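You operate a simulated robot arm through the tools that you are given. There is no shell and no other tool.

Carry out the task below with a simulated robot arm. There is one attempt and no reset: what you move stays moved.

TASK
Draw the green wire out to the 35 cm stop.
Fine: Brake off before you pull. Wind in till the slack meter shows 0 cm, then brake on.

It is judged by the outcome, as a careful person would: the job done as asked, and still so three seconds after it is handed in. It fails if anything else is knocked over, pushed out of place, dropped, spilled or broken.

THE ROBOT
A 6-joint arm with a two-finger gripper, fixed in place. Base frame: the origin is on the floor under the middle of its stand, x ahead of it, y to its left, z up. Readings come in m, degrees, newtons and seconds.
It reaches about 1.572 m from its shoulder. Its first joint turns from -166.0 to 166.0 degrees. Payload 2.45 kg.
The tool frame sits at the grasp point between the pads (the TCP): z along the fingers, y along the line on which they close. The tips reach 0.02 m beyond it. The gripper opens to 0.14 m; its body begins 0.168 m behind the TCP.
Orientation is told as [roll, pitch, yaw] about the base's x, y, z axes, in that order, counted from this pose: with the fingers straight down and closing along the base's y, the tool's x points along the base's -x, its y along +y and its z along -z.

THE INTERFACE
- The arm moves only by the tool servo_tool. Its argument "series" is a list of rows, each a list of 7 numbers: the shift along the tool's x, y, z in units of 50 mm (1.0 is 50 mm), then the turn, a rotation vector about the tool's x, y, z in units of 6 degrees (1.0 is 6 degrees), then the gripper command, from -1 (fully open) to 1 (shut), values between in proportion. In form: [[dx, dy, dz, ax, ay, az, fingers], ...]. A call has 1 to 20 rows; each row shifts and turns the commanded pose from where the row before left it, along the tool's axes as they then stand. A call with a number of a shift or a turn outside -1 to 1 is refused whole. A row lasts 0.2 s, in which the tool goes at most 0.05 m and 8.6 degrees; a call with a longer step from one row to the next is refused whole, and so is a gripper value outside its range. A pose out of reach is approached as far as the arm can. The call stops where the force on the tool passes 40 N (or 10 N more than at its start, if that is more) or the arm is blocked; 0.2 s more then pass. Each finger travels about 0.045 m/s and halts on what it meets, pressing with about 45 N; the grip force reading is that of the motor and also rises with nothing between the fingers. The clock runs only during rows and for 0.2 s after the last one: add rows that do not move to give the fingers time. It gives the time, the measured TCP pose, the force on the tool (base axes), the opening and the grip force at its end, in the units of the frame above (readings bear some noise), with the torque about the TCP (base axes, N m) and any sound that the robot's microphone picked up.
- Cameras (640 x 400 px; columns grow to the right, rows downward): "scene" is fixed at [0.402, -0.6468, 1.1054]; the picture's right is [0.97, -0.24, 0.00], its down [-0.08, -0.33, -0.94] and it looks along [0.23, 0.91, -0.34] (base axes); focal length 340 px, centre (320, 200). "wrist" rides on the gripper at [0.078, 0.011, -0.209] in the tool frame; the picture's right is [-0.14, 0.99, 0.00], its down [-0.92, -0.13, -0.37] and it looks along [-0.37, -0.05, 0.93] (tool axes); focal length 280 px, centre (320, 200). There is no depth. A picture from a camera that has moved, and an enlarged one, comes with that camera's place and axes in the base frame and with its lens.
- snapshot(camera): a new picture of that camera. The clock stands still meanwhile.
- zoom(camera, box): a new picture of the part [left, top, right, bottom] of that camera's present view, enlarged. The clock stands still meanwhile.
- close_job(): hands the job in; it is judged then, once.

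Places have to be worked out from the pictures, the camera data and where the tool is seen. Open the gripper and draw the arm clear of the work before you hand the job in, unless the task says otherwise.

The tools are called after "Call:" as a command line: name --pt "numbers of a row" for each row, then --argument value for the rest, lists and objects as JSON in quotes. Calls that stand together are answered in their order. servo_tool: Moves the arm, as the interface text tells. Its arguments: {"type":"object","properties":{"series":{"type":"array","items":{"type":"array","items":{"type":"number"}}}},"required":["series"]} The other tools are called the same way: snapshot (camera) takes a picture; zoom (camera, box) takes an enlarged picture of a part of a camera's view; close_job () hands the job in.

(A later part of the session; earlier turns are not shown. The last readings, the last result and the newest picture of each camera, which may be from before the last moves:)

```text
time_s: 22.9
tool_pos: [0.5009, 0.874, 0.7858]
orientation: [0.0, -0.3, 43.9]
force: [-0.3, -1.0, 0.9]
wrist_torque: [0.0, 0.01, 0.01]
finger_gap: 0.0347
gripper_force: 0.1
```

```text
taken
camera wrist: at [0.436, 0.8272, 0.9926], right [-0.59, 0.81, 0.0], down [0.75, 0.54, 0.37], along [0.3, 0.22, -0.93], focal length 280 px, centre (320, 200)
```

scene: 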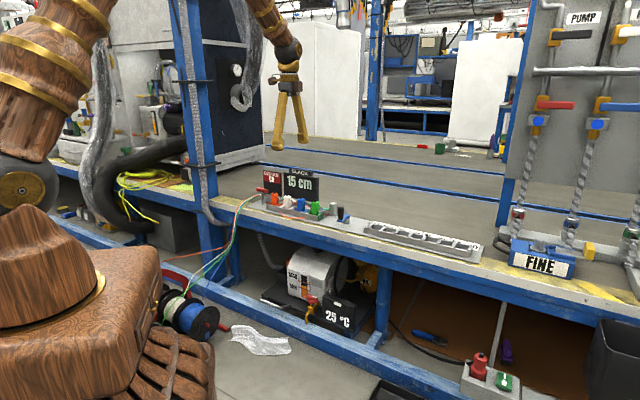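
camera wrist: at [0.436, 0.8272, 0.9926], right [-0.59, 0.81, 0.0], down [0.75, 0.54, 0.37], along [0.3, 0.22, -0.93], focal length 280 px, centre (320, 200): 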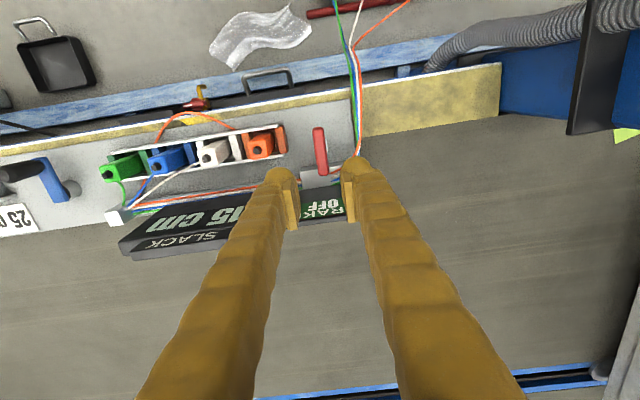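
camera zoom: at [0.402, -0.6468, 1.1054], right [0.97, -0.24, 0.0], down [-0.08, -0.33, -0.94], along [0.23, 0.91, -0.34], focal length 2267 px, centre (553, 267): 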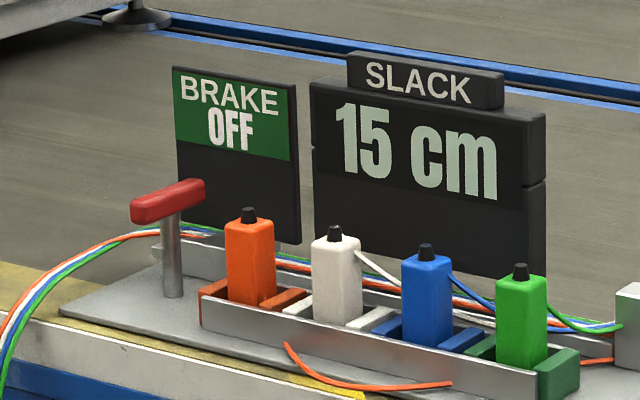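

Brake reads OFF and the bar stands across the bench. Now I locate the green handle precisely from this viewpoint.

Call:
zoom --camera "wrist" --box '[90, 130, 200, 220]'

Call:
zoom --camera "wrist" --box '[0, 110, 120, 240]'

```text
4.44 times, centred on (145, 175) of wrist
camera zoom: at [0.436, 0.8272, 0.9926], right [-0.59, 0.81, 0.0], down [0.75, 0.54, 0.37], along [0.3, 0.22, -0.93], focal length 1246 px, centre (1098, 311)
```

zoom: 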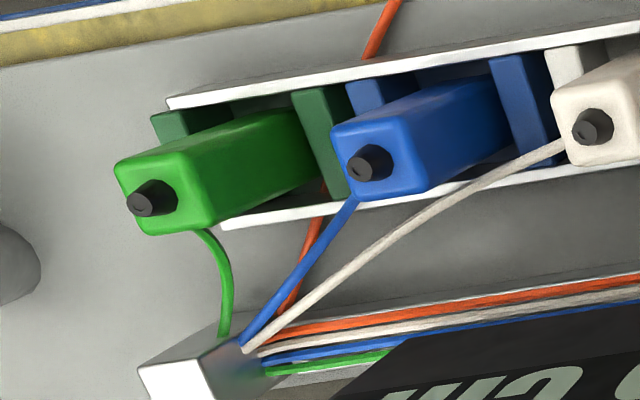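

```text
3.08 times, centred on (60, 175) of wrist
camera zoom: at [0.436, 0.8272, 0.9926], right [-0.59, 0.81, 0.0], down [0.75, 0.54, 0.37], along [0.3, 0.22, -0.93], focal length 863 px, centre (1120, 277)
```

zoom: 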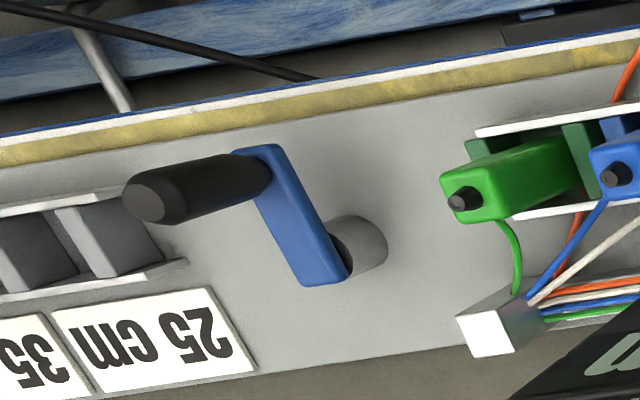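

Green handle's top is near s=0.035, t=0.958, z≈0.61. I square the yaw to 45° and go above it.

Call:
servo_tool --pt "0 0 0 0 0 -0.18 0.3" --pt "0.035 -0.74 0.037 0 0 0 0.3" --pt "0.035 -0.74 0.037 0 0 0 0.3" --pt "0.035 -0.74 0.037 0 0 0 0.3" --pt "0.035 -0.74 0.037 0 0 0 0.3" --pt "0.035 -0.74 0.037 0 0 0 0.3" --pt "0.035 -0.74 0.037 0 0 0 0.3" --pt "0.035 -0.74 0.037 0 0 0 0.3" --pt "0.035 -0.74 0.037 0 0 0 0.3" --pt "0 0 0 0 0 0 0.3"

Call:
snapshot --camera "wrist"

Call:
zoom --camera "wrist" --box '[260, 90, 420, 210]'

Call:
zoom --camera "wrist" --box '[100, 70, 280, 210]'

```text
time_s: 25.1
tool_pos: [0.6984, 0.6569, 0.7704]
orientation: [0.0, -0.2, 44.9]
force: [0.4, -0.3, 0.9]
wrist_torque: [-0.02, 0.01, 0.0]
finger_gap: 0.0489
gripper_force: 0.0
```

```text
taken
camera wrist: at [0.6352, 0.6082, 0.9772], right [-0.6, 0.8, 0.0], down [0.74, 0.56, 0.37], along [0.3, 0.22, -0.93], focal length 280 px, centre (320, 200)
```

wrist: 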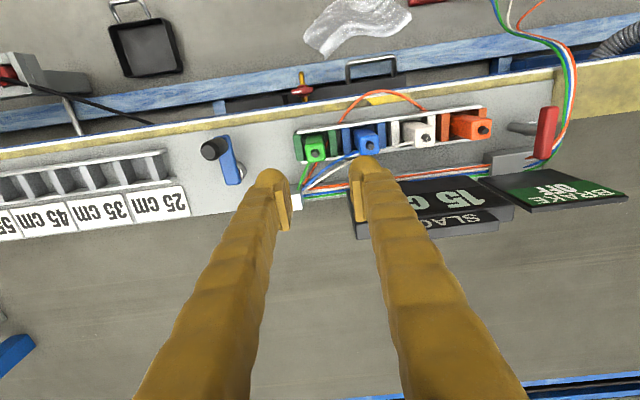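

```text
3.33 times, centred on (340, 150) of wrist
camera zoom: at [0.6352, 0.6082, 0.9772], right [-0.6, 0.8, 0.0], down [0.74, 0.56, 0.37], along [0.3, 0.22, -0.93], focal length 935 px, centre (253, 367)
```

zoom: 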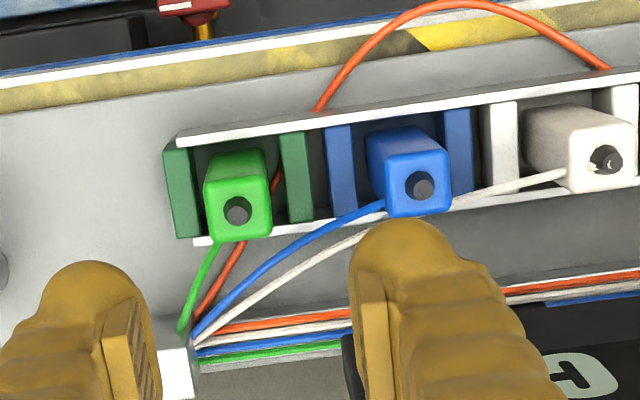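

```text
2.86 times, centred on (190, 140) of wrist
camera zoom: at [0.6352, 0.6082, 0.9772], right [-0.6, 0.8, 0.0], down [0.74, 0.56, 0.37], along [0.3, 0.22, -0.93], focal length 801 px, centre (691, 371)
```

zoom: 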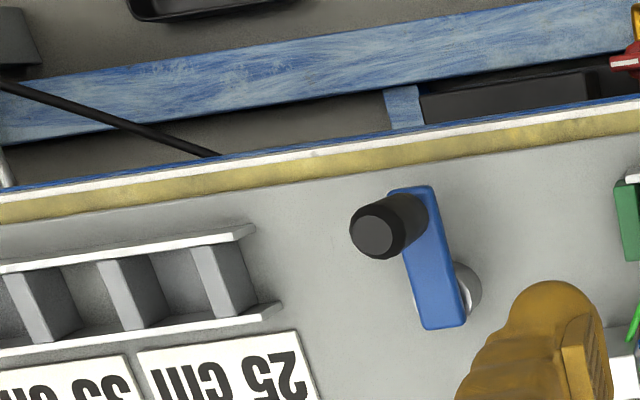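

Good view of the green handle (23 mm square, top z≈0.607 at s≈0.035, t≈0.959). Before lifting it, I go look at the stop rail from straight above to measure slot 3, passing over the crank.

Call:
servo_tool --pt "0 -0.8 0 0 0 0 0.3" --pt "0 -0.8 0 0 0 0 0.3" --pt "0 -0.8 0 0 0 0 0.3" --pt "0 -0.8 0 0 0 0 0.3" --pt "0 -0.8 0 0 0 0 0.3" --pt "0 -0.8 0 0 0 0 0.3" --pt "0 -0.8 0 0 0 0 0.3" --pt "0 -0.8 0 0 0 0 0.3" --pt "0 0 0 0 0 0 0.3"

Call:
snapshot --camera "wrist"

Call:
zoom --camera "wrist" --box '[200, 80, 360, 180]'

Call:
zoom --camera "wrist" --box '[340, 80, 500, 180]'

```text
time_s: 27.1
tool_pos: [0.9248, 0.4266, 0.77]
orientation: [0.1, -0.1, 44.9]
force: [0.4, 0.0, 0.2]
wrist_torque: [-0.01, 0.0, 0.01]
finger_gap: 0.0488
gripper_force: 0.1
```

```text
taken
camera wrist: at [0.8618, 0.3791, 0.9772], right [-0.6, 0.8, 0.0], down [0.74, 0.56, 0.37], along [0.3, 0.22, -0.93], focal length 280 px, centre (320, 200)
```

wrist: 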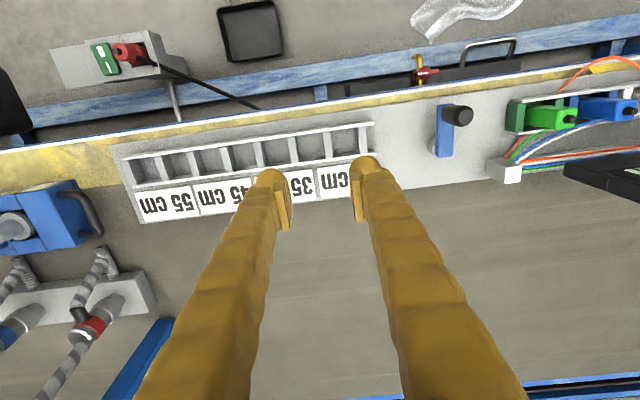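

```text
4.00 times, centred on (280, 130) of wrist
camera zoom: at [0.8618, 0.3791, 0.9772], right [-0.6, 0.8, 0.0], down [0.74, 0.56, 0.37], along [0.3, 0.22, -0.93], focal length 1122 px, centre (480, 480)
```

zoom: 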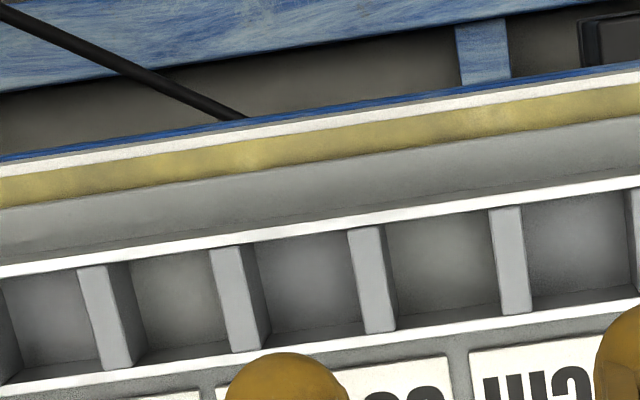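

```text
4.00 times, centred on (420, 130) of wrist
camera zoom: at [0.8618, 0.3791, 0.9772], right [-0.6, 0.8, 0.0], down [0.74, 0.56, 0.37], along [0.3, 0.22, -0.93], focal length 1122 px, centre (-80, 480)
```

zoom: 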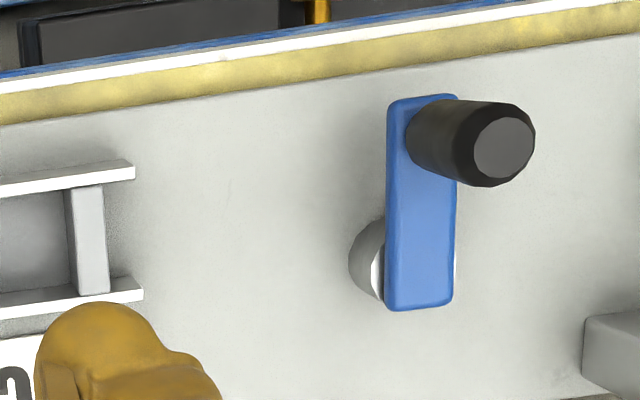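

Slot 3 (35 cm) measures 38 × 37 mm, centred at about s=0.417, t=0.957, rail top z≈0.566 — generous for the 23 mm handle. Now I return over the green handle with an opening of 4 cm.

Call:
servo_tool --pt "-0.01 0.79 0 0 0 0 0.43" --pt "-0.01 0.79 0 0 0 0 0.43" --pt "-0.01 0.79 0 0 0 0 0.43" --pt "-0.01 0.79 0 0 0 0 0.43" --pt "-0.01 0.79 0 0 0 0 0.43" --pt "-0.01 0.79 0 0 0 0 0.43" --pt "-0.01 0.79 0 0 0 0 0.43" --pt "-0.01 0.79 0 0 0 0 0.43" --pt "0 0 0.6 0 0 0 0.43" --pt "0 0 0.6 0 0 0 0.43" --pt "0 0 0.6 0 0 0 0.43" --pt "0 0 0 0 0 0 0.43"

Call:
snapshot --camera "wrist"

Call:
zoom --camera "wrist" --box '[230, 90, 410, 230]'

Call:
zoom --camera "scene" --box '[270, 150, 370, 240]'

```text
time_s: 29.7
tool_pos: [0.7048, 0.6555, 0.6789]
orientation: [0.0, -0.2, 44.9]
force: [0.2, -0.2, -0.2]
wrist_torque: [-0.01, 0.0, 0.03]
finger_gap: 0.0399
gripper_force: 0.0
```

```text
taken
camera wrist: at [0.6416, 0.6071, 0.8863], right [-0.6, 0.8, 0.0], down [0.74, 0.56, 0.37], along [0.3, 0.22, -0.93], focal length 280 px, centre (320, 200)
```

wrist: 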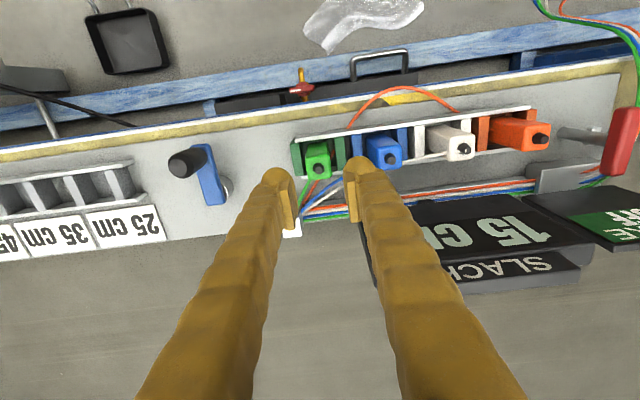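

```text
2.86 times, centred on (320, 160) of wrist
camera zoom: at [0.6416, 0.6071, 0.8863], right [-0.6, 0.8, 0.0], down [0.74, 0.56, 0.37], along [0.3, 0.22, -0.93], focal length 801 px, centre (320, 314)
```

zoom: 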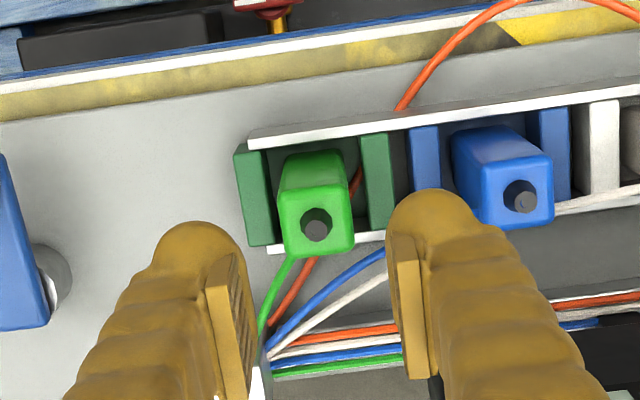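

```text
4.44 times, centred on (320, 195) of scene
camera zoom: at [0.402, -0.6468, 1.1054], right [0.97, -0.24, 0.0], down [-0.08, -0.33, -0.94], along [0.23, 0.91, -0.34], focal length 1511 px, centre (320, 222)
```

zoom: 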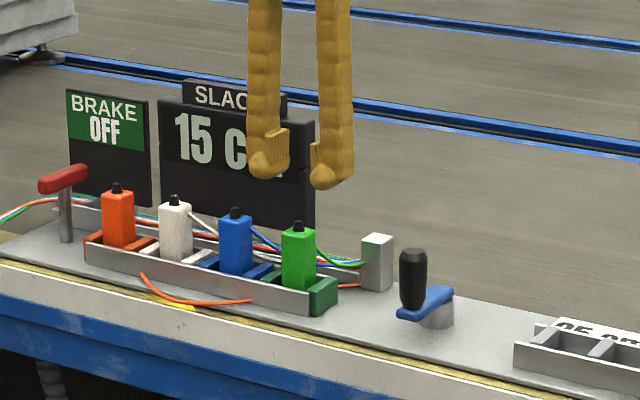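

The green handle is at s=0.0356, t=0.957; I shift 4 mm to the front and lower to z≈0.595 with fingers either side of it.

Call:
servo_tool --pt "0.09 -0.015 0.3 0 0 0 0.43" --pt "0 0 0.4 0 0 0 0.43" --pt "0 0 0.4 0 0 0 0.43" --pt "0 0 0.3 0 0 0 0.43" --pt "0 0 0.26 0 0 0 0.43" --pt "0 0 0 0 0 0 0.43"

Call:
zoom --camera "wrist" --box '[230, 90, 410, 230]'

Call:
zoom --camera "scene" --box '[270, 165, 370, 235]'

```text
time_s: 31.1
tool_pos: [0.7019, 0.6522, 0.5967]
orientation: [-0.1, -0.2, 44.9]
force: [0.0, 0.2, 0.2]
wrist_torque: [-0.05, -0.03, 0.01]
finger_gap: 0.0399
gripper_force: 0.0
```

```text
2.86 times, centred on (320, 160) of wrist
camera zoom: at [0.6381, 0.6037, 0.8034], right [-0.6, 0.8, 0.0], down [0.74, 0.56, 0.37], along [0.3, 0.22, -0.93], focal length 801 px, centre (320, 314)
```

zoom: 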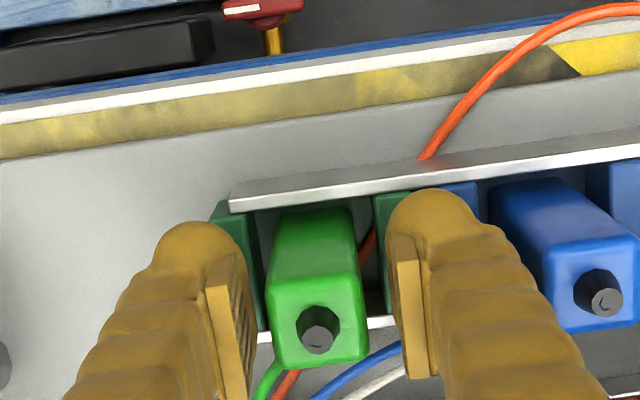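

```text
5.71 times, centred on (320, 200) of scene
camera zoom: at [0.402, -0.6468, 1.1054], right [0.97, -0.24, 0.0], down [-0.08, -0.33, -0.94], along [0.23, 0.91, -0.34], focal length 1943 px, centre (320, 200)
```

zoom: 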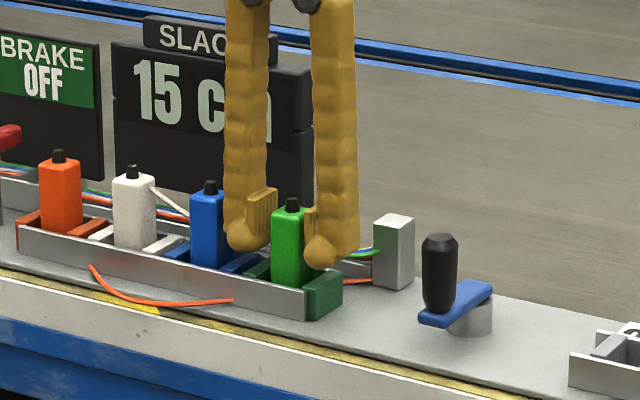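

The fingers are on either side of the green handle, clear of the blue one. I close the gripper.

Call:
servo_tool --pt "0 0 0 0 0 0 1" --pt "0 0 0 0 0 0 1" --pt "0 0 0 0 0 0 1" --pt "0 0 0 0 0 0 1"

Call:
zoom --camera "wrist" --box '[230, 90, 410, 230]'

```text
time_s: 32.1
tool_pos: [0.7019, 0.6514, 0.5957]
orientation: [0.0, -0.2, 44.9]
force: [-0.6, -0.1, 0.6]
wrist_torque: [0.0, 0.02, -0.01]
finger_gap: 0.0243
gripper_force: 44.8
```

```text
2.86 times, centred on (320, 160) of wrist
camera zoom: at [0.6381, 0.6037, 0.8036], right [-0.6, 0.8, 0.0], down [0.74, 0.56, 0.37], along [0.3, 0.22, -0.93], focal length 801 px, centre (320, 314)
```

zoom: 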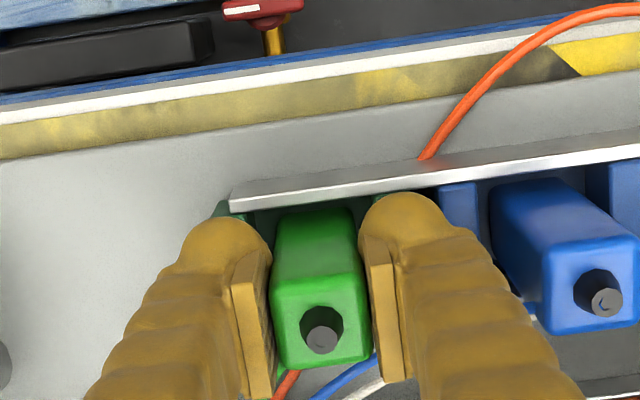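

Gripped (24 mm), no load. I lift it slowly and watch the force.

Call:
servo_tool --pt "0 0 -0.3 0 0 0 1" --pt "0 0 -0.3 0 0 0 1" --pt "0 0 -0.4 0 0 0 1" --pt "0 0 0 0 0 0 1"

Call:
zoom --camera "scene" --box '[270, 155, 370, 235]'

```text
time_s: 33.1
tool_pos: [0.7006, 0.6499, 0.6447]
orientation: [-0.1, -0.3, 44.8]
force: [0.1, -0.9, 0.1]
wrist_torque: [0.03, 0.01, 0.01]
finger_gap: 0.0243
gripper_force: 44.8
```

```text
5.00 times, centred on (320, 195) of scene
camera zoom: at [0.402, -0.6468, 1.1054], right [0.97, -0.24, 0.0], down [-0.08, -0.33, -0.94], along [0.23, 0.91, -0.34], focal length 1700 px, centre (320, 225)
```

zoom: 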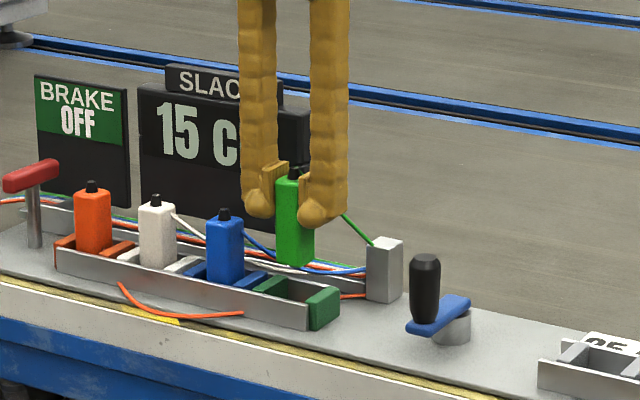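

The handle lifts freely with no force; its bottom is ~5 cm below the TCP grip. I raise it to clear the crank knob and start drawing it along the bench.

Call:
servo_tool --pt "0 0 -0.5 0 0 0 1" --pt "0 0 -0.6 0 0 0 1" --pt "0 0 -0.6 0 0 0 1" --pt "0 -0.4 0 0 0 0 1" --pt "0 -0.6 0 0 0 0 1" --pt "0 -0.6 0 0 0 0 1" --pt "0 0 0 0 0 0 1"

Call:
zoom --camera "scene" --box '[250, 135, 400, 235]'

```text
time_s: 34.7
tool_pos: [0.7584, 0.5964, 0.7293]
orientation: [0.0, -0.2, 44.9]
force: [-0.4, 0.0, -0.5]
wrist_torque: [-0.01, 0.03, 0.0]
finger_gap: 0.0244
gripper_force: 44.4
```

```text
4.00 times, centred on (325, 185) of scene
camera zoom: at [0.402, -0.6468, 1.1054], right [0.97, -0.24, 0.0], down [-0.08, -0.33, -0.94], along [0.23, 0.91, -0.34], focal length 1360 px, centre (300, 260)
```

zoom: 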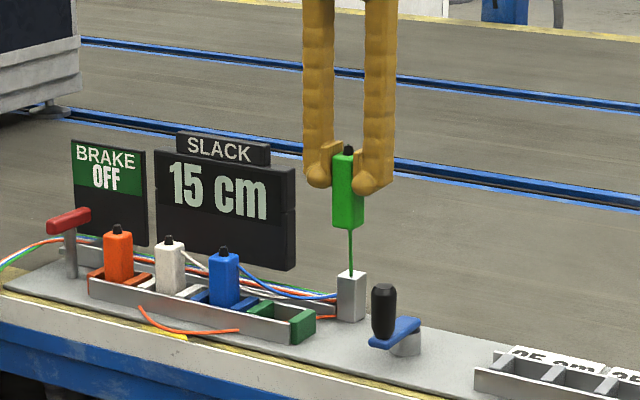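

Wire draws out without load. I continue along to over slot 3 of the stop rail.

Call:
servo_tool --pt "0 -0.5 0 0 0 0 1" --pt "0 -0.6 0 0 0 0 1" --pt "0 -0.6 0 0 0 0 1" --pt "0 -0.6 0 0 0 0 1" --pt "0 -0.6 0 0 0 0 1" --pt "0 -0.6 0 0 0 0 1" --pt "0 -0.6 0 0 0 0 1" --pt "0 -0.6 0 0 0 0 1" --pt "0 -0.6 0 0 0 0 1" --pt "0 -0.5 0 0 0 0 1" --pt "0 -0.2 0 0 0 0 1" --pt "0 0 0 0 0 0 1"

Call:
zoom --camera "scene" --box '[350, 160, 510, 280]'

Call:
zoom --camera "wrist" --box '[230, 90, 410, 230]'

Call:
snapshot --camera "wrist"

Call:
snapshot --camera "scene"

```text
time_s: 37.3
tool_pos: [0.9709, 0.381, 0.7329]
orientation: [0.0, -0.2, 44.9]
force: [-0.9, -0.3, 0.1]
wrist_torque: [-0.03, -0.03, -0.05]
finger_gap: 0.0244
gripper_force: 45.5
```

```text
3.33 times, centred on (430, 220) of scene
camera zoom: at [0.402, -0.6468, 1.1054], right [0.97, -0.24, 0.0], down [-0.08, -0.33, -0.94], along [0.23, 0.91, -0.34], focal length 1134 px, centre (-47, 133)
```

zoom: 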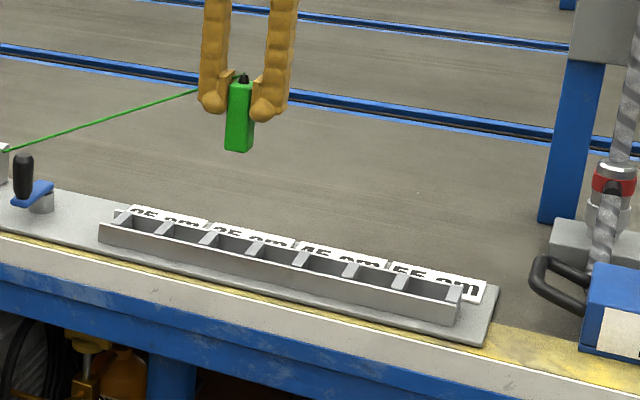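

```text
2.86 times, centred on (320, 160) of wrist
camera zoom: at [0.9073, 0.3333, 0.9392], right [-0.6, 0.8, 0.0], down [0.74, 0.56, 0.37], along [0.3, 0.22, -0.93], focal length 801 px, centre (320, 314)
```

zoom: 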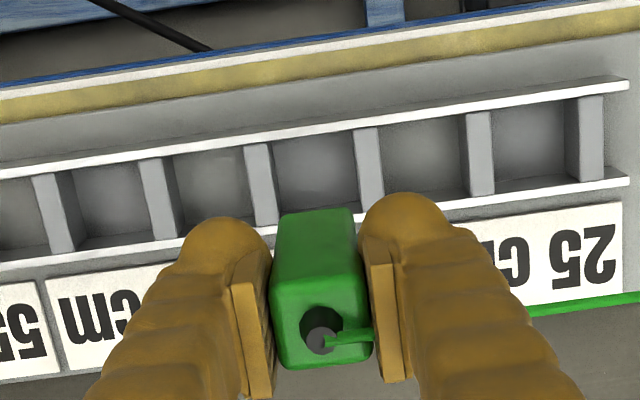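

```text
taken
camera wrist: at [0.9073, 0.3333, 0.9392], right [-0.6, 0.8, 0.0], down [0.74, 0.56, 0.37], along [0.3, 0.22, -0.93], focal length 280 px, centre (320, 200)
```

wrist: 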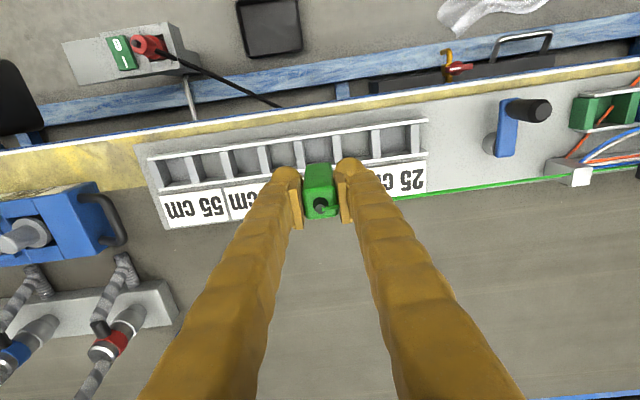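

```text
taken
```

scene: 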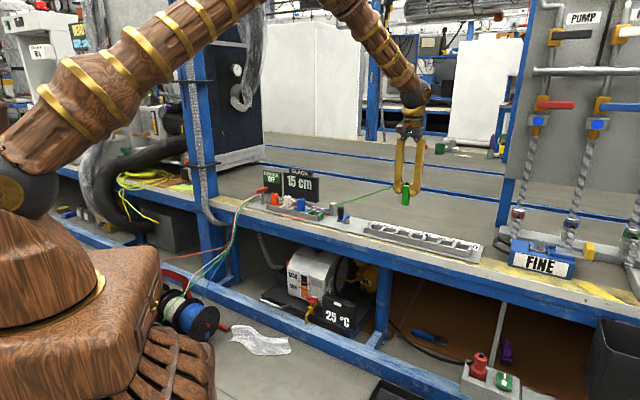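

The TCP is over slot 3 within 2 mm (between the third and fourth bars from the 25 cm end, in line with the 35 cm label). I lower to just above the rail and check.

Call:
servo_tool --pt "0 -0.02 0.4 0 0 0 1" --pt "0 0 0.5 0 0 0 1" --pt "0 0 0.5 0 0 0 1" --pt "0 0 0.3 0 0 0 1" --pt "0 0 0 0 0 0 1"

Call:
zoom --camera "scene" --box '[360, 180, 480, 270]'

Call:
zoom --camera "wrist" --box '[230, 90, 410, 230]'

```text
time_s: 38.5
tool_pos: [0.9705, 0.3797, 0.6461]
orientation: [0.0, -0.2, 44.9]
force: [-0.8, -0.3, 0.2]
wrist_torque: [-0.02, 0.0, 0.0]
finger_gap: 0.0244
gripper_force: 45.1
```

```text
4.44 times, centred on (420, 225) of scene
camera zoom: at [0.402, -0.6468, 1.1054], right [0.97, -0.24, 0.0], down [-0.08, -0.33, -0.94], along [0.23, 0.91, -0.34], focal length 1511 px, centre (-124, 89)
```

zoom: 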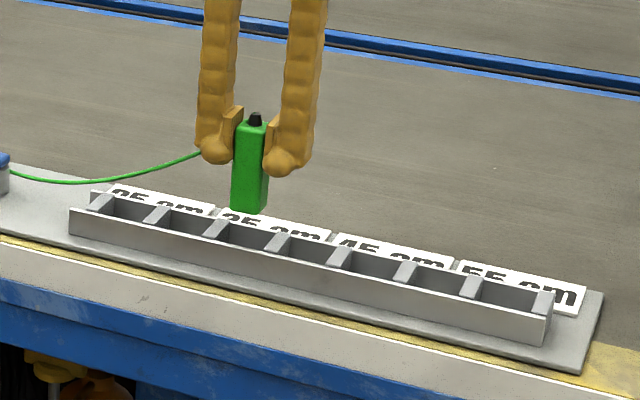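

```text
2.86 times, centred on (320, 160) of wrist
camera zoom: at [0.9076, 0.3316, 0.8527], right [-0.6, 0.8, 0.0], down [0.74, 0.56, 0.37], along [0.3, 0.22, -0.93], focal length 801 px, centre (320, 314)
```

zoom: 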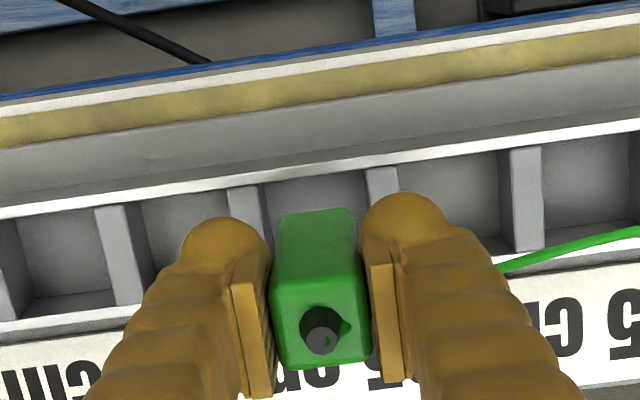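

Handle bottom is lined up over slot 3 in both views. I lower it slowly into the slot.

Call:
servo_tool --pt "-0.02 0 0.2 0 0 0 1" --pt "0 0 0.2 0 0 0 1" --pt "0 0 0.2 0 0 0 1" --pt "0 0 0.2 0 0 0 1" --pt "0 0 0 0 0 0 1"

Call:
zoom --camera "scene" --box '[360, 180, 480, 270]'

Call:
zoom --camera "wrist" --box '[230, 90, 410, 230]'

```text
time_s: 39.7
tool_pos: [0.9713, 0.3825, 0.6053]
orientation: [-0.1, -0.1, 44.9]
force: [0.8, 0.8, -0.3]
wrist_torque: [-0.05, 0.01, -0.01]
finger_gap: 0.0245
gripper_force: 45.1
```

```text
4.44 times, centred on (420, 225) of scene
camera zoom: at [0.402, -0.6468, 1.1054], right [0.97, -0.24, 0.0], down [-0.08, -0.33, -0.94], along [0.23, 0.91, -0.34], focal length 1511 px, centre (-124, 89)
```

zoom: 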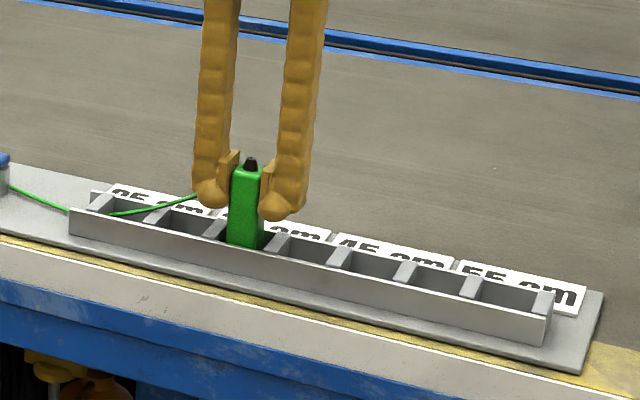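

```text
2.86 times, centred on (320, 160) of wrist
camera zoom: at [0.9086, 0.3337, 0.8126], right [-0.6, 0.8, 0.0], down [0.74, 0.56, 0.37], along [0.3, 0.22, -0.93], focal length 801 px, centre (320, 314)
```

zoom: 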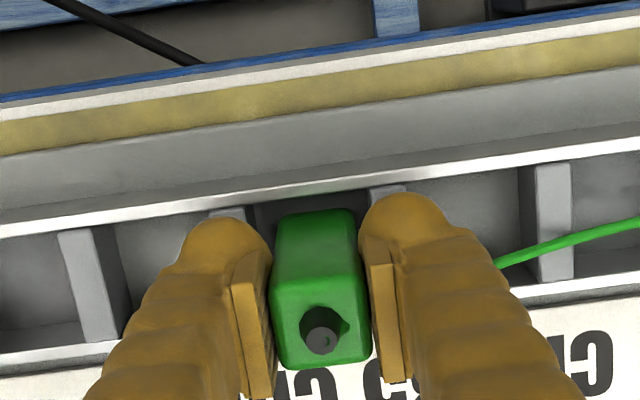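

The handle is inside slot 3. I lower the last ~1 cm in small steps until it touches the floor.

Call:
servo_tool --pt "0 0 0.06 0 0 0 1" --pt "0 0 0.06 0 0 0 1" --pt "0 0 0.04 0 0 0 1" --pt "0 0 0 0 0 0 1"

```text
time_s: 40.7
tool_pos: [0.9726, 0.3811, 0.5978]
orientation: [0.0, -0.2, 44.9]
force: [-0.2, 1.0, -0.2]
wrist_torque: [-0.01, -0.02, 0.01]
finger_gap: 0.0243
gripper_force: 44.8
```

Call:
servo_tool --pt "0 0 0.04 0 0 0 1" --pt "0 0 0.03 0 0 0 1" --pt "0 0 0 0 0 0 1"

Call:
zoom --camera "scene" --box '[390, 200, 450, 250]'

```text
time_s: 41.5
tool_pos: [0.973, 0.3825, 0.5956]
orientation: [-0.1, -0.2, 44.9]
force: [-6.0, -3.8, 29.9]
wrist_torque: [-0.16, 0.32, 0.01]
finger_gap: 0.0241
gripper_force: 44.7
```

```text
8.00 times, centred on (420, 225) of scene
camera zoom: at [0.402, -0.6468, 1.1054], right [0.97, -0.24, 0.0], down [-0.08, -0.33, -0.94], along [0.23, 0.91, -0.34], focal length 2720 px, centre (-480, 0)
```

zoom: 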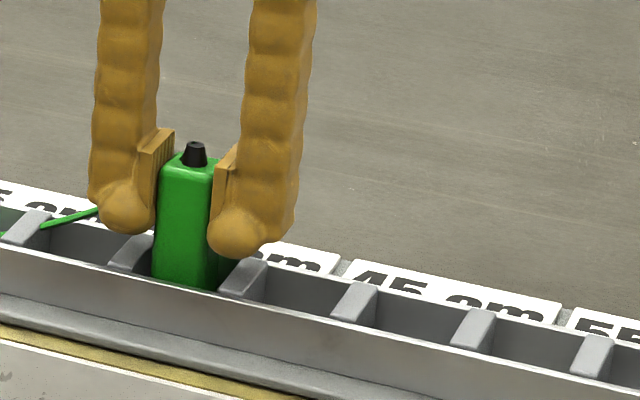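

It has touched the floor of slot 3 at the same height as in the rack. I ease off the downward load, open the fingers and rise.

Call:
servo_tool --pt "0 0 -0.025 0 0 0 1" --pt "0 0 0 0 0 0 1" --pt "0 0 0 0 0 0 0.43" --pt "0 0 0 0 0 0 0.43" --pt "0 0 0 0 0 0 0.43" --pt "0 0 0 0 0 0 0.43"

Call:
zoom --camera "scene" --box '[390, 200, 450, 250]'

Call:
zoom --camera "scene" --box '[245, 160, 345, 230]'

Call:
zoom --camera "wrist" --box '[230, 90, 410, 230]'

```text
time_s: 42.9
tool_pos: [0.972, 0.3815, 0.5951]
orientation: [0.0, -0.2, 44.9]
force: [0.2, 0.4, 0.5]
wrist_torque: [0.02, 0.01, 0.03]
finger_gap: 0.0398
gripper_force: 0.0
```

```text
8.00 times, centred on (420, 225) of scene
camera zoom: at [0.402, -0.6468, 1.1054], right [0.97, -0.24, 0.0], down [-0.08, -0.33, -0.94], along [0.23, 0.91, -0.34], focal length 2720 px, centre (-480, 0)
```

zoom: 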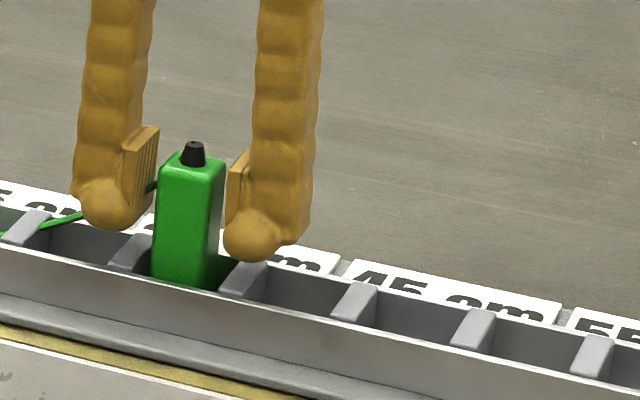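

```text
5.71 times, centred on (295, 195) of scene
camera zoom: at [0.402, -0.6468, 1.1054], right [0.97, -0.24, 0.0], down [-0.08, -0.33, -0.94], along [0.23, 0.91, -0.34], focal length 1943 px, centre (463, 229)
```

zoom: 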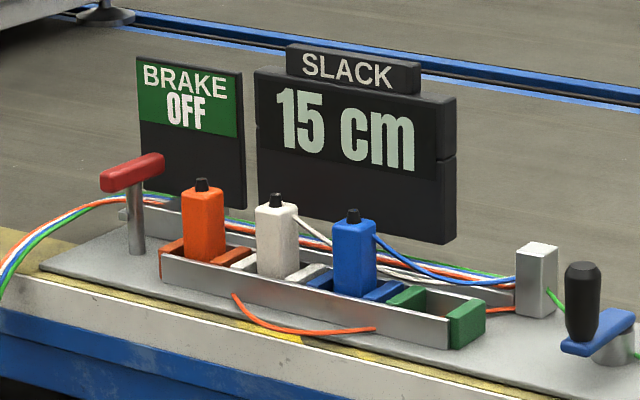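

```text
2.86 times, centred on (320, 160) of wrist
camera zoom: at [0.9084, 0.3337, 0.803], right [-0.6, 0.8, 0.0], down [0.74, 0.56, 0.37], along [0.3, 0.22, -0.93], focal length 801 px, centre (320, 314)
```

zoom: 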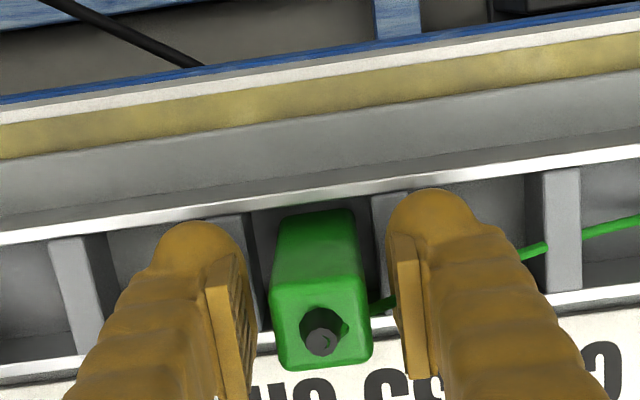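

The handle stands upright in slot 3, slack still 15 cm. I rise straight up clear of it and check its position against the 35 cm label.

Call:
servo_tool --pt "0 0 -0.4 0 0 0 0.43" --pt "0 0 -0.7 0 0 0 0.43" --pt "0 0 -0.8 0 0 0 0.43" --pt "0 0 -0.8 0 0 0 0.43" --pt "0 0 -0.5 0 0 0 0.43" --pt "0 0.6 0 0 0 0 0.43" --pt "0 0.8 0 0 0 0 0.43" --pt "0 0.8 0 0 0 0 0.43" --pt "0 0.8 0 0 0 0 0.43" --pt "0 0.8 0 0 0 0 0.43" --pt "0 0.8 0 0 0 0 0.43" --pt "0 0 0 0 0 0 0.43"

Call:
snapshot --camera "wrist"

Call:
zoom --camera "scene" --box '[350, 190, 490, 270]'

```text
time_s: 45.5
tool_pos: [0.8095, 0.5432, 0.7567]
orientation: [0.0, -0.2, 44.8]
force: [-0.6, 0.4, 0.4]
wrist_torque: [0.01, -0.01, -0.01]
finger_gap: 0.0399
gripper_force: 0.1
```

```text
taken
camera wrist: at [0.7456, 0.4955, 0.9629], right [-0.6, 0.8, 0.0], down [0.74, 0.56, 0.37], along [0.3, 0.22, -0.93], focal length 280 px, centre (320, 200)
```

wrist: 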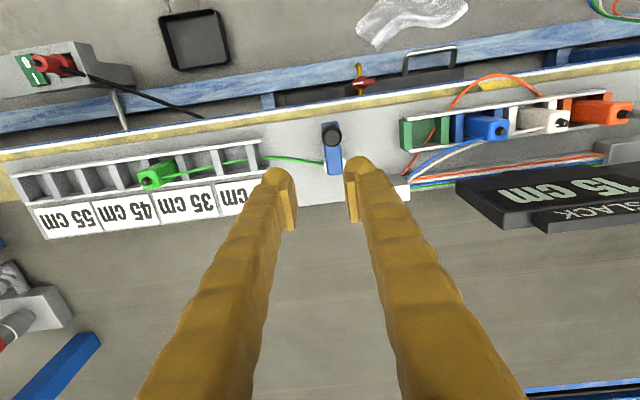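

```text
4.57 times, centred on (420, 230) of scene
camera zoom: at [0.402, -0.6468, 1.1054], right [0.97, -0.24, 0.0], down [-0.08, -0.33, -0.94], along [0.23, 0.91, -0.34], focal length 1554 px, centre (-137, 63)
```

zoom: 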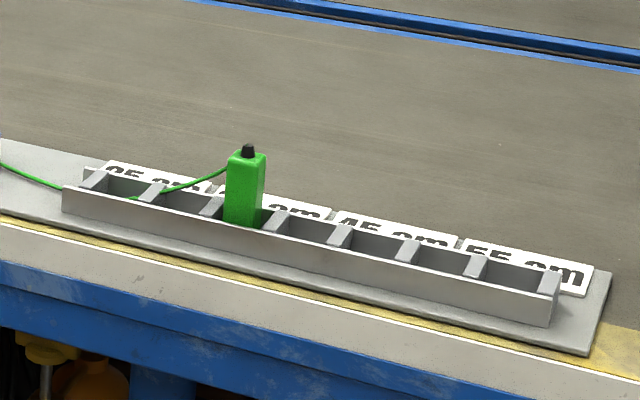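

The green handle is in the third slot, in front of the 35 cm label. Now I enlarge the crank to find hub and knob.

Call:
zoom --camera "wrist" --box '[280, 110, 390, 200]'

Call:
zoom --camera "wrist" --box '[100, 120, 280, 240]'

Call:
zoom --camera "scene" --box '[320, 190, 370, 230]'

```text
4.44 times, centred on (335, 155) of wrist
camera zoom: at [0.7456, 0.4955, 0.9629], right [-0.6, 0.8, 0.0], down [0.74, 0.56, 0.37], along [0.3, 0.22, -0.93], focal length 1246 px, centre (253, 400)
```

zoom: 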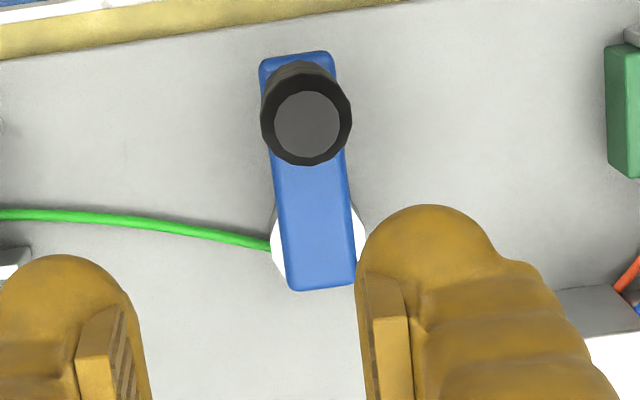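

```text
3.33 times, centred on (190, 180) of wrist
camera zoom: at [0.7456, 0.4955, 0.9629], right [-0.6, 0.8, 0.0], down [0.74, 0.56, 0.37], along [0.3, 0.22, -0.93], focal length 935 px, centre (753, 267)
```

zoom: 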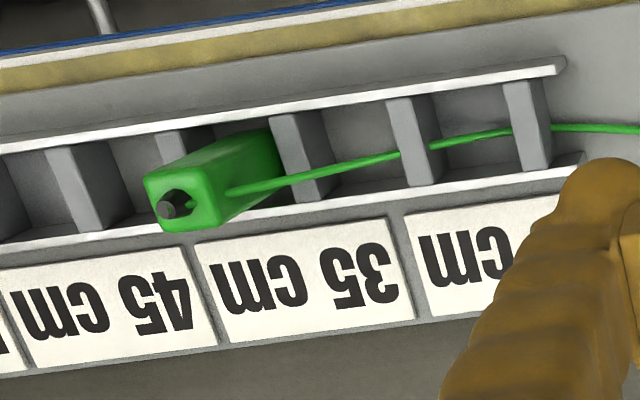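

```text
10.00 times, centred on (345, 210) of scene
camera zoom: at [0.402, -0.6468, 1.1054], right [0.97, -0.24, 0.0], down [-0.08, -0.33, -0.94], along [0.23, 0.91, -0.34], focal length 3400 px, centre (70, 100)
```

zoom: 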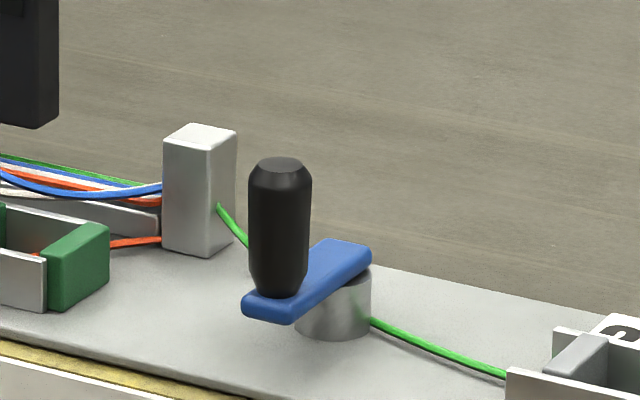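

Crank: hub at about s=0.169, t=0.984, knob (23.5 mm dia, top z≈0.627) at s=0.170, t=0.935, radius ≈ 50 mm. I go above the knob and lower partway with fingers either side of it.

Call:
servo_tool --pt "0.432 0.37 0 0 0 -0.03 0.43" --pt "0 0 0.5 0 0 0 0.43" --pt "0 0 0.5 0 0 0 0.43" --pt "0 0 0.5 0 0 0 0.43" --pt "0 0 0.3 0 0 0 0.43" --pt "0 0 0 0 0 0 0.43"

Call:
zoom --camera "wrist" --box '[230, 90, 410, 230]'

Call:
zoom --camera "scene" --box '[300, 160, 400, 240]'

```text
time_s: 46.9
tool_pos: [0.7802, 0.5413, 0.6658]
orientation: [0.0, -0.2, 45.1]
force: [-0.2, 0.0, 0.1]
wrist_torque: [-0.02, -0.02, -0.01]
finger_gap: 0.0399
gripper_force: 0.0
```

```text
2.86 times, centred on (320, 160) of wrist
camera zoom: at [0.7175, 0.493, 0.873], right [-0.6, 0.8, 0.0], down [0.74, 0.56, 0.37], along [0.3, 0.23, -0.93], focal length 801 px, centre (320, 314)
```

zoom: 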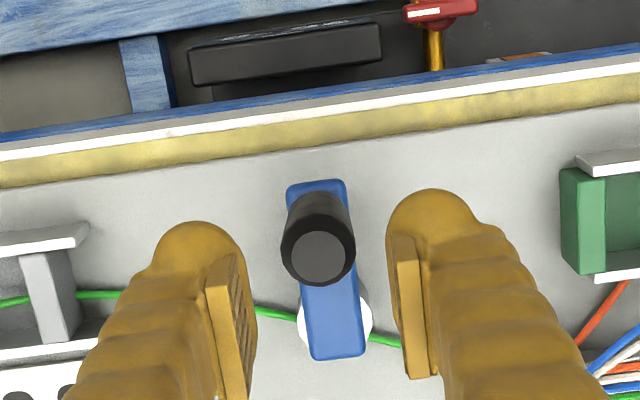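

```text
5.00 times, centred on (350, 200) of scene
camera zoom: at [0.402, -0.6468, 1.1054], right [0.97, -0.24, 0.0], down [-0.08, -0.33, -0.94], along [0.23, 0.91, -0.34], focal length 1700 px, centre (170, 200)
```

zoom: 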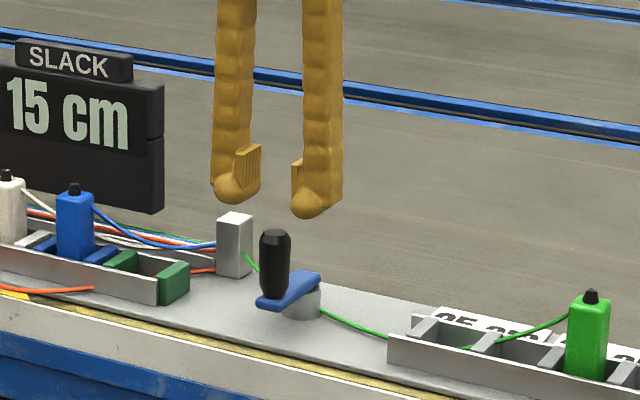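

The TCP is centred on the knob to within 1 mm. I lower to z≈0.613 and close lightly on the knob.

Call:
servo_tool --pt "0 0 0.35 0 0 0 0.43" --pt "0 0 0.35 0 0 0 0.43" --pt "0 0 0.35 0 0 0 0.43" --pt "0 0 0 0 0 0 0.6" --pt "0 0 0 0 0 0 0.66" --pt "0 0 0 0 0 0 0.68" --pt "0 0 0 0 0 0 0.68"

Call:
zoom --camera "wrist" --box '[230, 90, 410, 230]'

Call:
zoom --camera "scene" --box '[300, 160, 400, 240]'

```text
time_s: 48.5
tool_pos: [0.7814, 0.542, 0.6126]
orientation: [0.1, -0.2, 45.1]
force: [-0.9, -0.2, -1.8]
wrist_torque: [-0.02, 0.02, 0.02]
finger_gap: 0.0234
gripper_force: 6.1
```

```text
2.86 times, centred on (320, 160) of wrist
camera zoom: at [0.7181, 0.4939, 0.8208], right [-0.6, 0.8, 0.0], down [0.74, 0.56, 0.37], along [0.3, 0.23, -0.93], focal length 801 px, centre (320, 314)
```

zoom: 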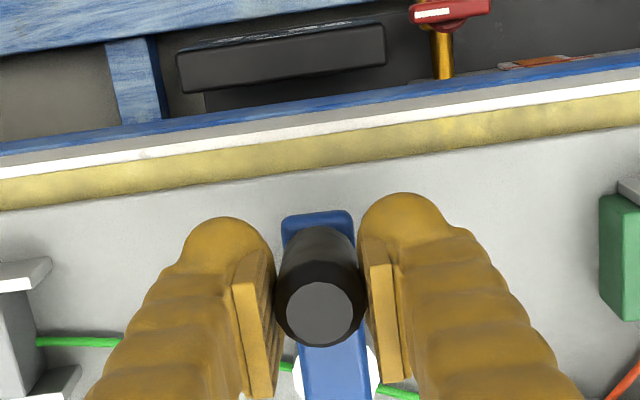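

```text
5.00 times, centred on (350, 200) of scene
camera zoom: at [0.402, -0.6468, 1.1054], right [0.97, -0.24, 0.0], down [-0.08, -0.33, -0.94], along [0.23, 0.91, -0.34], focal length 1700 px, centre (170, 200)
```

zoom: 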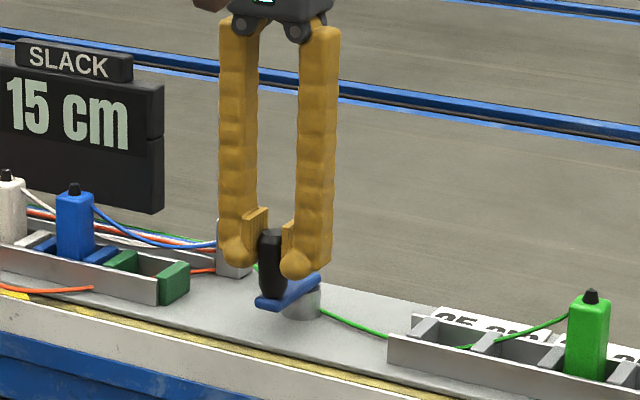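

A light 6 N grip holds the knob. I try turning the crank clockwise (seen from above) by 18°, the tool following the arc, and watch force and the slack meter.

Call:
servo_tool --pt "-0.0054 0.1035 0 0 0 1 0.68" --pt "-0.0054 0.1035 0 0 0 1 0.68" --pt "-0.0054 0.1035 0 0 0 1 0.68" --pt "0 0 0 0 0 0 0.68"

Call:
zoom --camera "scene" --box '[280, 160, 380, 240]'

Call:
zoom --camera "wrist" --box '[230, 90, 410, 230]'

```text
time_s: 49.5
tool_pos: [0.7721, 0.5554, 0.6124]
orientation: [0.1, -0.1, 27.1]
force: [-0.6, 0.1, 0.4]
wrist_torque: [0.03, -0.02, 0.04]
finger_gap: 0.0235
gripper_force: 6.7
```

```text
5.00 times, centred on (330, 200) of scene
camera zoom: at [0.402, -0.6468, 1.1054], right [0.97, -0.24, 0.0], down [-0.08, -0.33, -0.94], along [0.23, 0.91, -0.34], focal length 1700 px, centre (270, 200)
```

zoom: 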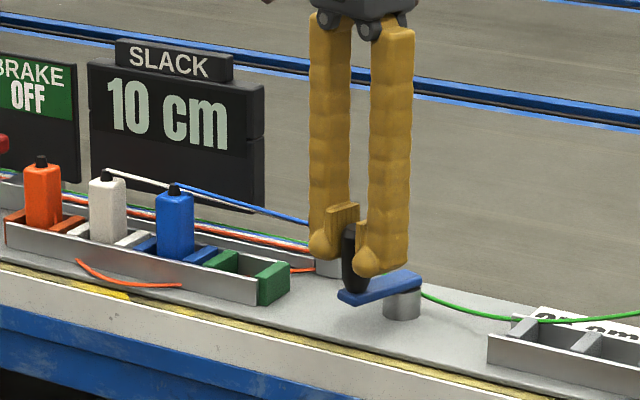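

```text
2.86 times, centred on (320, 160) of wrist
camera zoom: at [0.6965, 0.5295, 0.8199], right [-0.33, 0.94, 0.0], down [0.88, 0.3, 0.37], along [0.35, 0.12, -0.93], focal length 801 px, centre (320, 314)
```

zoom: 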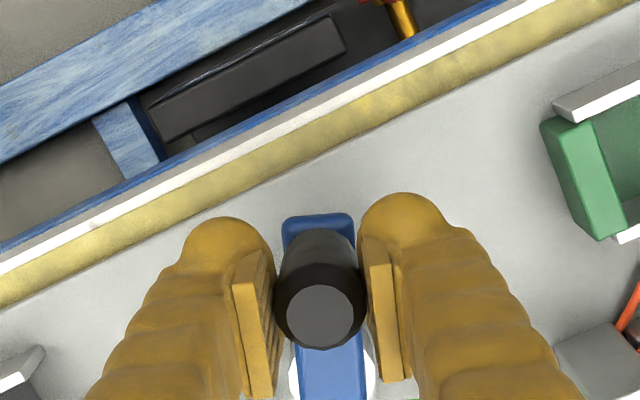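

Clockwise is right: slack fell from 15 to 10 cm over 18° with no force. About 36° more should do; I continue 18° and look again.

Call:
servo_tool --pt "-0.0054 0.1035 0 0 0 1 0.68" --pt "-0.0054 0.1035 0 0 0 1 0.68" --pt "-0.0054 0.1035 0 0 0 1 0.68" --pt "0 0 0 0 0 0 0.68"

Call:
zoom --camera "scene" --box '[260, 160, 440, 260]'

```text
time_s: 50.5
tool_pos: [0.7686, 0.5708, 0.6132]
orientation: [0.2, 0.0, 8.9]
force: [0.6, -0.7, -1.3]
wrist_torque: [0.03, 0.02, -0.05]
finger_gap: 0.0234
gripper_force: 6.7
```

```text
3.56 times, centred on (350, 210) of scene
camera zoom: at [0.402, -0.6468, 1.1054], right [0.97, -0.24, 0.0], down [-0.08, -0.33, -0.94], along [0.23, 0.91, -0.34], focal length 1209 px, centre (213, 164)
```

zoom: 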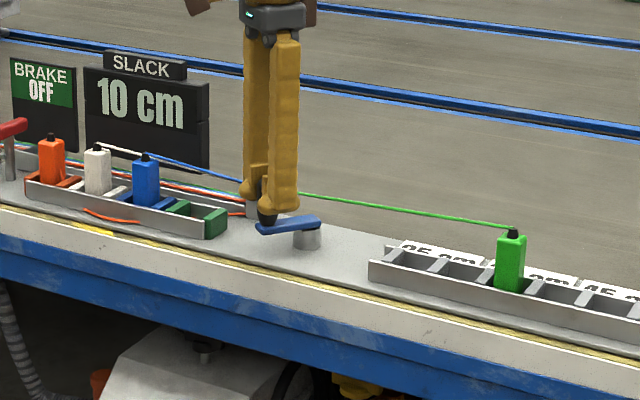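

Still 10 cm, so the meter appears to move in coarse steps. I continue another 18°.

Call:
servo_tool --pt "-0.0054 0.1035 0 0 0 1 0.68" --pt "-0.0054 0.1035 0 0 0 1 0.68" --pt "-0.0054 0.1035 0 0 0 1 0.68" --pt "0 0 0 0 0 0 0.68"

Call:
zoom --camera "scene" --box '[260, 160, 440, 260]'

Call:
zoom --camera "wrist" --box '[230, 90, 410, 230]'

```text
time_s: 51.5
tool_pos: [0.7673, 0.585, 0.6127]
orientation: [0.2, -0.1, -9.0]
force: [-1.2, 0.2, -0.2]
wrist_torque: [0.0, 0.02, 0.03]
finger_gap: 0.0237
gripper_force: 3.6
```

```text
3.56 times, centred on (350, 210) of scene
camera zoom: at [0.402, -0.6468, 1.1054], right [0.97, -0.24, 0.0], down [-0.08, -0.33, -0.94], along [0.23, 0.91, -0.34], focal length 1209 px, centre (213, 164)
```

zoom: 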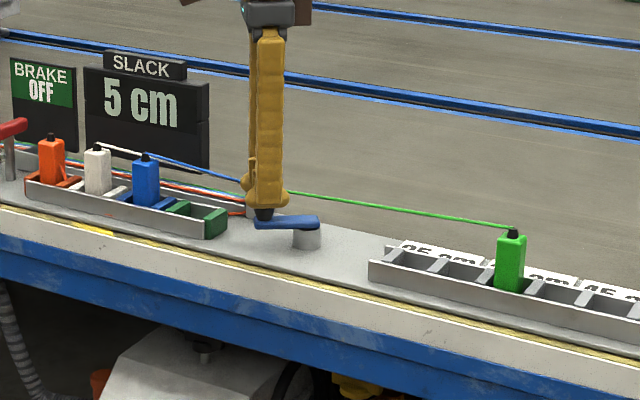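

```text
2.86 times, centred on (320, 160) of wrist
camera zoom: at [0.6916, 0.6084, 0.8214], right [0.29, 0.96, 0.0], down [0.89, -0.27, 0.37], along [0.35, -0.1, -0.93], focal length 801 px, centre (320, 314)
```

zoom: 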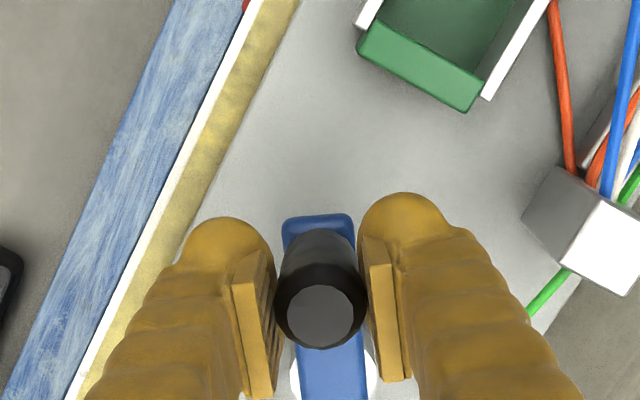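

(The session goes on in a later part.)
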